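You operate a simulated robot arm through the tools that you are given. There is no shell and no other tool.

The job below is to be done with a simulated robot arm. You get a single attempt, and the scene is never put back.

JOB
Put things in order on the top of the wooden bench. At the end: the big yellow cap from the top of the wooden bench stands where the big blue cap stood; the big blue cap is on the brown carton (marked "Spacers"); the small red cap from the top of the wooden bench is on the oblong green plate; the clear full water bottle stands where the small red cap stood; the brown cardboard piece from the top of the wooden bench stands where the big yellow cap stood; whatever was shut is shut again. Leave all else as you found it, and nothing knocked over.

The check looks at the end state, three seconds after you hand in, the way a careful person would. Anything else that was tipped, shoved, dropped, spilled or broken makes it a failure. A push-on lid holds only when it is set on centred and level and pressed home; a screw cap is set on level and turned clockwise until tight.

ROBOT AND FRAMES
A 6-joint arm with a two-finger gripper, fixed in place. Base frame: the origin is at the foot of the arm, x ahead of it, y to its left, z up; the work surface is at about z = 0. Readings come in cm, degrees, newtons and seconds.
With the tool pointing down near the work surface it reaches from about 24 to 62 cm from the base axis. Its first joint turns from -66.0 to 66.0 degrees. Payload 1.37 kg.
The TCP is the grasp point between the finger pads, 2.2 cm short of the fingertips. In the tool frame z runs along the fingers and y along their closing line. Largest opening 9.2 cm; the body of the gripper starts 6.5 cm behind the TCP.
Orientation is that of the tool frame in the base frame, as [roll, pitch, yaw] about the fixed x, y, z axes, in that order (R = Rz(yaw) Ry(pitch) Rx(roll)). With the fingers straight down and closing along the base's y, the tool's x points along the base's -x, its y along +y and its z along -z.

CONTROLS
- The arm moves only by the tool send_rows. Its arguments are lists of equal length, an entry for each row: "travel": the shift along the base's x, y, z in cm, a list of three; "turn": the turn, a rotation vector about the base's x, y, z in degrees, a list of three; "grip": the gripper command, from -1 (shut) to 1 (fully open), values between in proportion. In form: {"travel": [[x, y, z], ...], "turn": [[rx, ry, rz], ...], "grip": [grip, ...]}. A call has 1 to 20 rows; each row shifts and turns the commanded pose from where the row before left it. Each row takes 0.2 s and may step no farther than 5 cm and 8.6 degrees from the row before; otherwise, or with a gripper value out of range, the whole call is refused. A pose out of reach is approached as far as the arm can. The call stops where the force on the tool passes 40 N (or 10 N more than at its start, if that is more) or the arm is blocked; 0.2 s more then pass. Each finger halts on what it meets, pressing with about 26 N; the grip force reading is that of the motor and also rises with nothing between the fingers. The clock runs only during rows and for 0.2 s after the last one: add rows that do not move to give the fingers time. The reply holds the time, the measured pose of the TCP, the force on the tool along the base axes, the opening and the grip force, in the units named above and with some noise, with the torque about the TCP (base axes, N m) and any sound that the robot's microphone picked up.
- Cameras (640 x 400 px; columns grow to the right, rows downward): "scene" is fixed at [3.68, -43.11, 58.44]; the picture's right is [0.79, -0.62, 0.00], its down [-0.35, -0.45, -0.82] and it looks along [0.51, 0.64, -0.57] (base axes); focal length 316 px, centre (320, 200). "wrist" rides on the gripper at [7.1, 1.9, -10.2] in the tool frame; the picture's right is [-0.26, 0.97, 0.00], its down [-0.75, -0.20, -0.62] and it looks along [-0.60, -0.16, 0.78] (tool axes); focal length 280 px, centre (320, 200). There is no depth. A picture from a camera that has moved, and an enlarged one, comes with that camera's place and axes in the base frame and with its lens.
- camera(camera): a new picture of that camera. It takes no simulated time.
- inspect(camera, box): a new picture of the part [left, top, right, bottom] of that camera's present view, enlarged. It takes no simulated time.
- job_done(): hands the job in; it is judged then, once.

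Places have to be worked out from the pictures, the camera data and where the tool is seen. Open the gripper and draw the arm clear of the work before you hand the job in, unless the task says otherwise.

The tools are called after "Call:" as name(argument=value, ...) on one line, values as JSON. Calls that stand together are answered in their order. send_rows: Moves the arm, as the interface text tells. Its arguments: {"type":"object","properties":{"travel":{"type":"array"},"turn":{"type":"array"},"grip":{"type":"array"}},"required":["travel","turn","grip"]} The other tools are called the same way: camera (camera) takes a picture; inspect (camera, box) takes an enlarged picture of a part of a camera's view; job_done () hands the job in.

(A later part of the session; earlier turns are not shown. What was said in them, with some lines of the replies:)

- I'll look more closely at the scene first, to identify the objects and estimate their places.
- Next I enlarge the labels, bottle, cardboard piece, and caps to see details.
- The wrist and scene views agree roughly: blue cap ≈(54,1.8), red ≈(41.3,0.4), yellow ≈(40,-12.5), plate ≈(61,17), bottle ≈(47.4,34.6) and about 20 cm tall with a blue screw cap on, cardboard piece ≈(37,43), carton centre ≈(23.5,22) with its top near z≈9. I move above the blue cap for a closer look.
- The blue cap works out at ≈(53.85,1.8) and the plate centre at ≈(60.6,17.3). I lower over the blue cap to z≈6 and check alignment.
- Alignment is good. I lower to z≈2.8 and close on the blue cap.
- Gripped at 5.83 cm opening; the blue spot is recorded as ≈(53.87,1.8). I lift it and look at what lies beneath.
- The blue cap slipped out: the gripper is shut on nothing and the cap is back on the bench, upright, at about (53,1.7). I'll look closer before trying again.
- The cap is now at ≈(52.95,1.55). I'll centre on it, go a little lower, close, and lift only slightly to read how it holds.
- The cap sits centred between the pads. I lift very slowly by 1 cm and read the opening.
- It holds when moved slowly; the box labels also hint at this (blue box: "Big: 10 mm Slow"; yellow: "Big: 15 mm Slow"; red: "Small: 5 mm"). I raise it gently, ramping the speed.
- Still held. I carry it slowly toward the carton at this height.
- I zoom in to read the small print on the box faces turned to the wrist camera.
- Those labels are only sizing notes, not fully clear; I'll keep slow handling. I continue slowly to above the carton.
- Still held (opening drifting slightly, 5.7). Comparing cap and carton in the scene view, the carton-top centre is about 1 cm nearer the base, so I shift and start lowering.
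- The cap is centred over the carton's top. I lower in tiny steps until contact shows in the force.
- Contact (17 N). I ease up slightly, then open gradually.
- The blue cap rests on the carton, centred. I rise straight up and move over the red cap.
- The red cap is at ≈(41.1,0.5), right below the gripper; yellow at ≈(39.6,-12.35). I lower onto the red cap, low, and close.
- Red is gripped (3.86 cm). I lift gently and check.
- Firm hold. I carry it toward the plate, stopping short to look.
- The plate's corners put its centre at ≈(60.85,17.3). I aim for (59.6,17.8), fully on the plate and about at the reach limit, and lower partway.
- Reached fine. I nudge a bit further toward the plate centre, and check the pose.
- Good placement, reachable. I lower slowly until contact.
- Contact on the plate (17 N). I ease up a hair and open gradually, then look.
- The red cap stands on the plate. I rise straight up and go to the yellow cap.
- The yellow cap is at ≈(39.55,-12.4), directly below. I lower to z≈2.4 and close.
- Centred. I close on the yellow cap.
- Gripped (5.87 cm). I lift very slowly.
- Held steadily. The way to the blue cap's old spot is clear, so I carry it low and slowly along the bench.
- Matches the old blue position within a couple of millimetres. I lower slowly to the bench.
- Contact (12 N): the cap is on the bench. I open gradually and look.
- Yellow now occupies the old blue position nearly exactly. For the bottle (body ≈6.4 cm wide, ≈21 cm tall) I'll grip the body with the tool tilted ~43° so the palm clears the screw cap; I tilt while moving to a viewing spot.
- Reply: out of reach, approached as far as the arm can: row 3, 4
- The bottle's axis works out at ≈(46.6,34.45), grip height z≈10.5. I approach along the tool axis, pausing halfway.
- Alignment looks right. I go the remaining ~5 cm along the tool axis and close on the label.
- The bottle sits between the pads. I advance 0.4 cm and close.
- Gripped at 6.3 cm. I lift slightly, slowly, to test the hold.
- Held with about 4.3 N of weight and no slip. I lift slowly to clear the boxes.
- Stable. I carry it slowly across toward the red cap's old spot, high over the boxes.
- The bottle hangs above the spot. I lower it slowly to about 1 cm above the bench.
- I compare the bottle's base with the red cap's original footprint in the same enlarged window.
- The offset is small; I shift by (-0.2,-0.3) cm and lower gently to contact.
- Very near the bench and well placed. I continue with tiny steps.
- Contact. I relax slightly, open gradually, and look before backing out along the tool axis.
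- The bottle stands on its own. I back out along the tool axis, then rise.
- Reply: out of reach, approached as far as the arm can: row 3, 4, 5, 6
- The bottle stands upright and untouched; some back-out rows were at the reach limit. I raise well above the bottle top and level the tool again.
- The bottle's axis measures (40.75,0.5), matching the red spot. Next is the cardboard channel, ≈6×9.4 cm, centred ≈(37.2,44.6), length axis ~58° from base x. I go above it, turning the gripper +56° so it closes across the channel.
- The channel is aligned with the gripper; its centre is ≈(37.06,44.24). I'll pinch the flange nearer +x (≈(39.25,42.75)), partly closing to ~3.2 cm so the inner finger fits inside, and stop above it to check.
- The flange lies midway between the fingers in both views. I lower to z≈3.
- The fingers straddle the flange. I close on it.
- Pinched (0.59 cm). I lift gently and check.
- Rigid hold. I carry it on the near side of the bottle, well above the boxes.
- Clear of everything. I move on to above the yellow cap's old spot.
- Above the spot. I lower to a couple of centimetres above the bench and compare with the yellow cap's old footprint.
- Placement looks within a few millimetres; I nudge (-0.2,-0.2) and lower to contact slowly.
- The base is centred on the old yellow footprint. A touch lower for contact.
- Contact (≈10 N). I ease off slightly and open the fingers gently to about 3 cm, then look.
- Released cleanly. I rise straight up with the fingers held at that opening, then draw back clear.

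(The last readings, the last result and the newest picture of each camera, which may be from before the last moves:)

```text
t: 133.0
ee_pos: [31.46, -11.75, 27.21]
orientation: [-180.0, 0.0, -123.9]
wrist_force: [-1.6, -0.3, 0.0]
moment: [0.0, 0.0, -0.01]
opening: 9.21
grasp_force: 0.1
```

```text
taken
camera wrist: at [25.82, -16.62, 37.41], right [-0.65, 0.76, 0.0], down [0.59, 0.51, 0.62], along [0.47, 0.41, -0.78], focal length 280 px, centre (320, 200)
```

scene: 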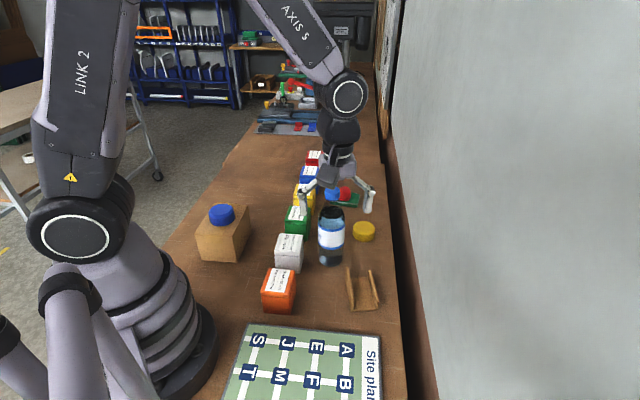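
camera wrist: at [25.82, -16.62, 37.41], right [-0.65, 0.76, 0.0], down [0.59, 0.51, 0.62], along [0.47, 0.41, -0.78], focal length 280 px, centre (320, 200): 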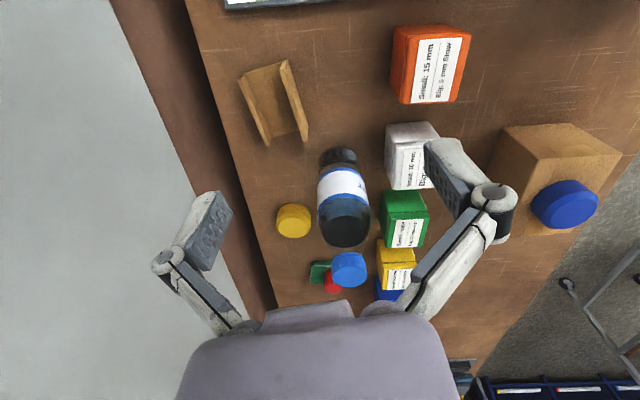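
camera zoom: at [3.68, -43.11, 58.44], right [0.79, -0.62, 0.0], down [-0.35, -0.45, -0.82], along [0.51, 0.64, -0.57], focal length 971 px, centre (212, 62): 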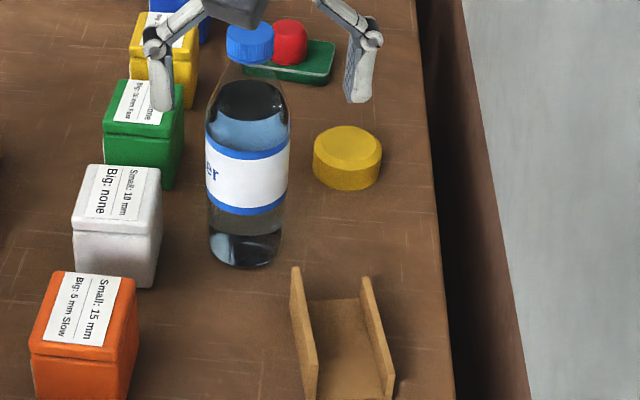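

All five items are in place: blue on the carton, yellow at the blue spot, red on the plate, the shut bottle at the red spot, and the cardboard channel standing at ≈(39.7,-12.4). The boxes, carton and plate look unmoved and the open gripper is clear, so I hand in.

Call:
job_done()

```text
The job is handed in.
```

I handed the job in with all five items where you asked, judging by the last pictures before hand-in. I haven't had a result back from the check.

| Item | Where it is now | How close |
|---|---|---|
| Big blue cap | On top of the "Spacers" carton, centred | Sits fully on the top |
| Big yellow cap | Where the blue cap first stood | Matches the old outline within a few millimetres |
| Small red cap | On the oblong green plate | Fully on the plate, slightly off its centre |
| Water bottle | Where the red cap stood | About 0.35 cm off |
| Brown cardboard piece | Upright where the yellow cap stood | Within a few millimetres |

- **One slip:** the blue cap slid out of the gripper on my first lift and came to rest upright about 1 cm from its spot. I picked it up again slowly, and yellow was placed at blue's original position, not where blue had slid to.
- **Shut items:** I gripped the bottle by its body, so its screw cap stayed on. I opened nothing else.
- **Everything else:** in the last pictures the coloured boxes, the carton and the rest of the bench look as they were at the start. Nothing was knocked over, and the gripper is open and clear of the work.
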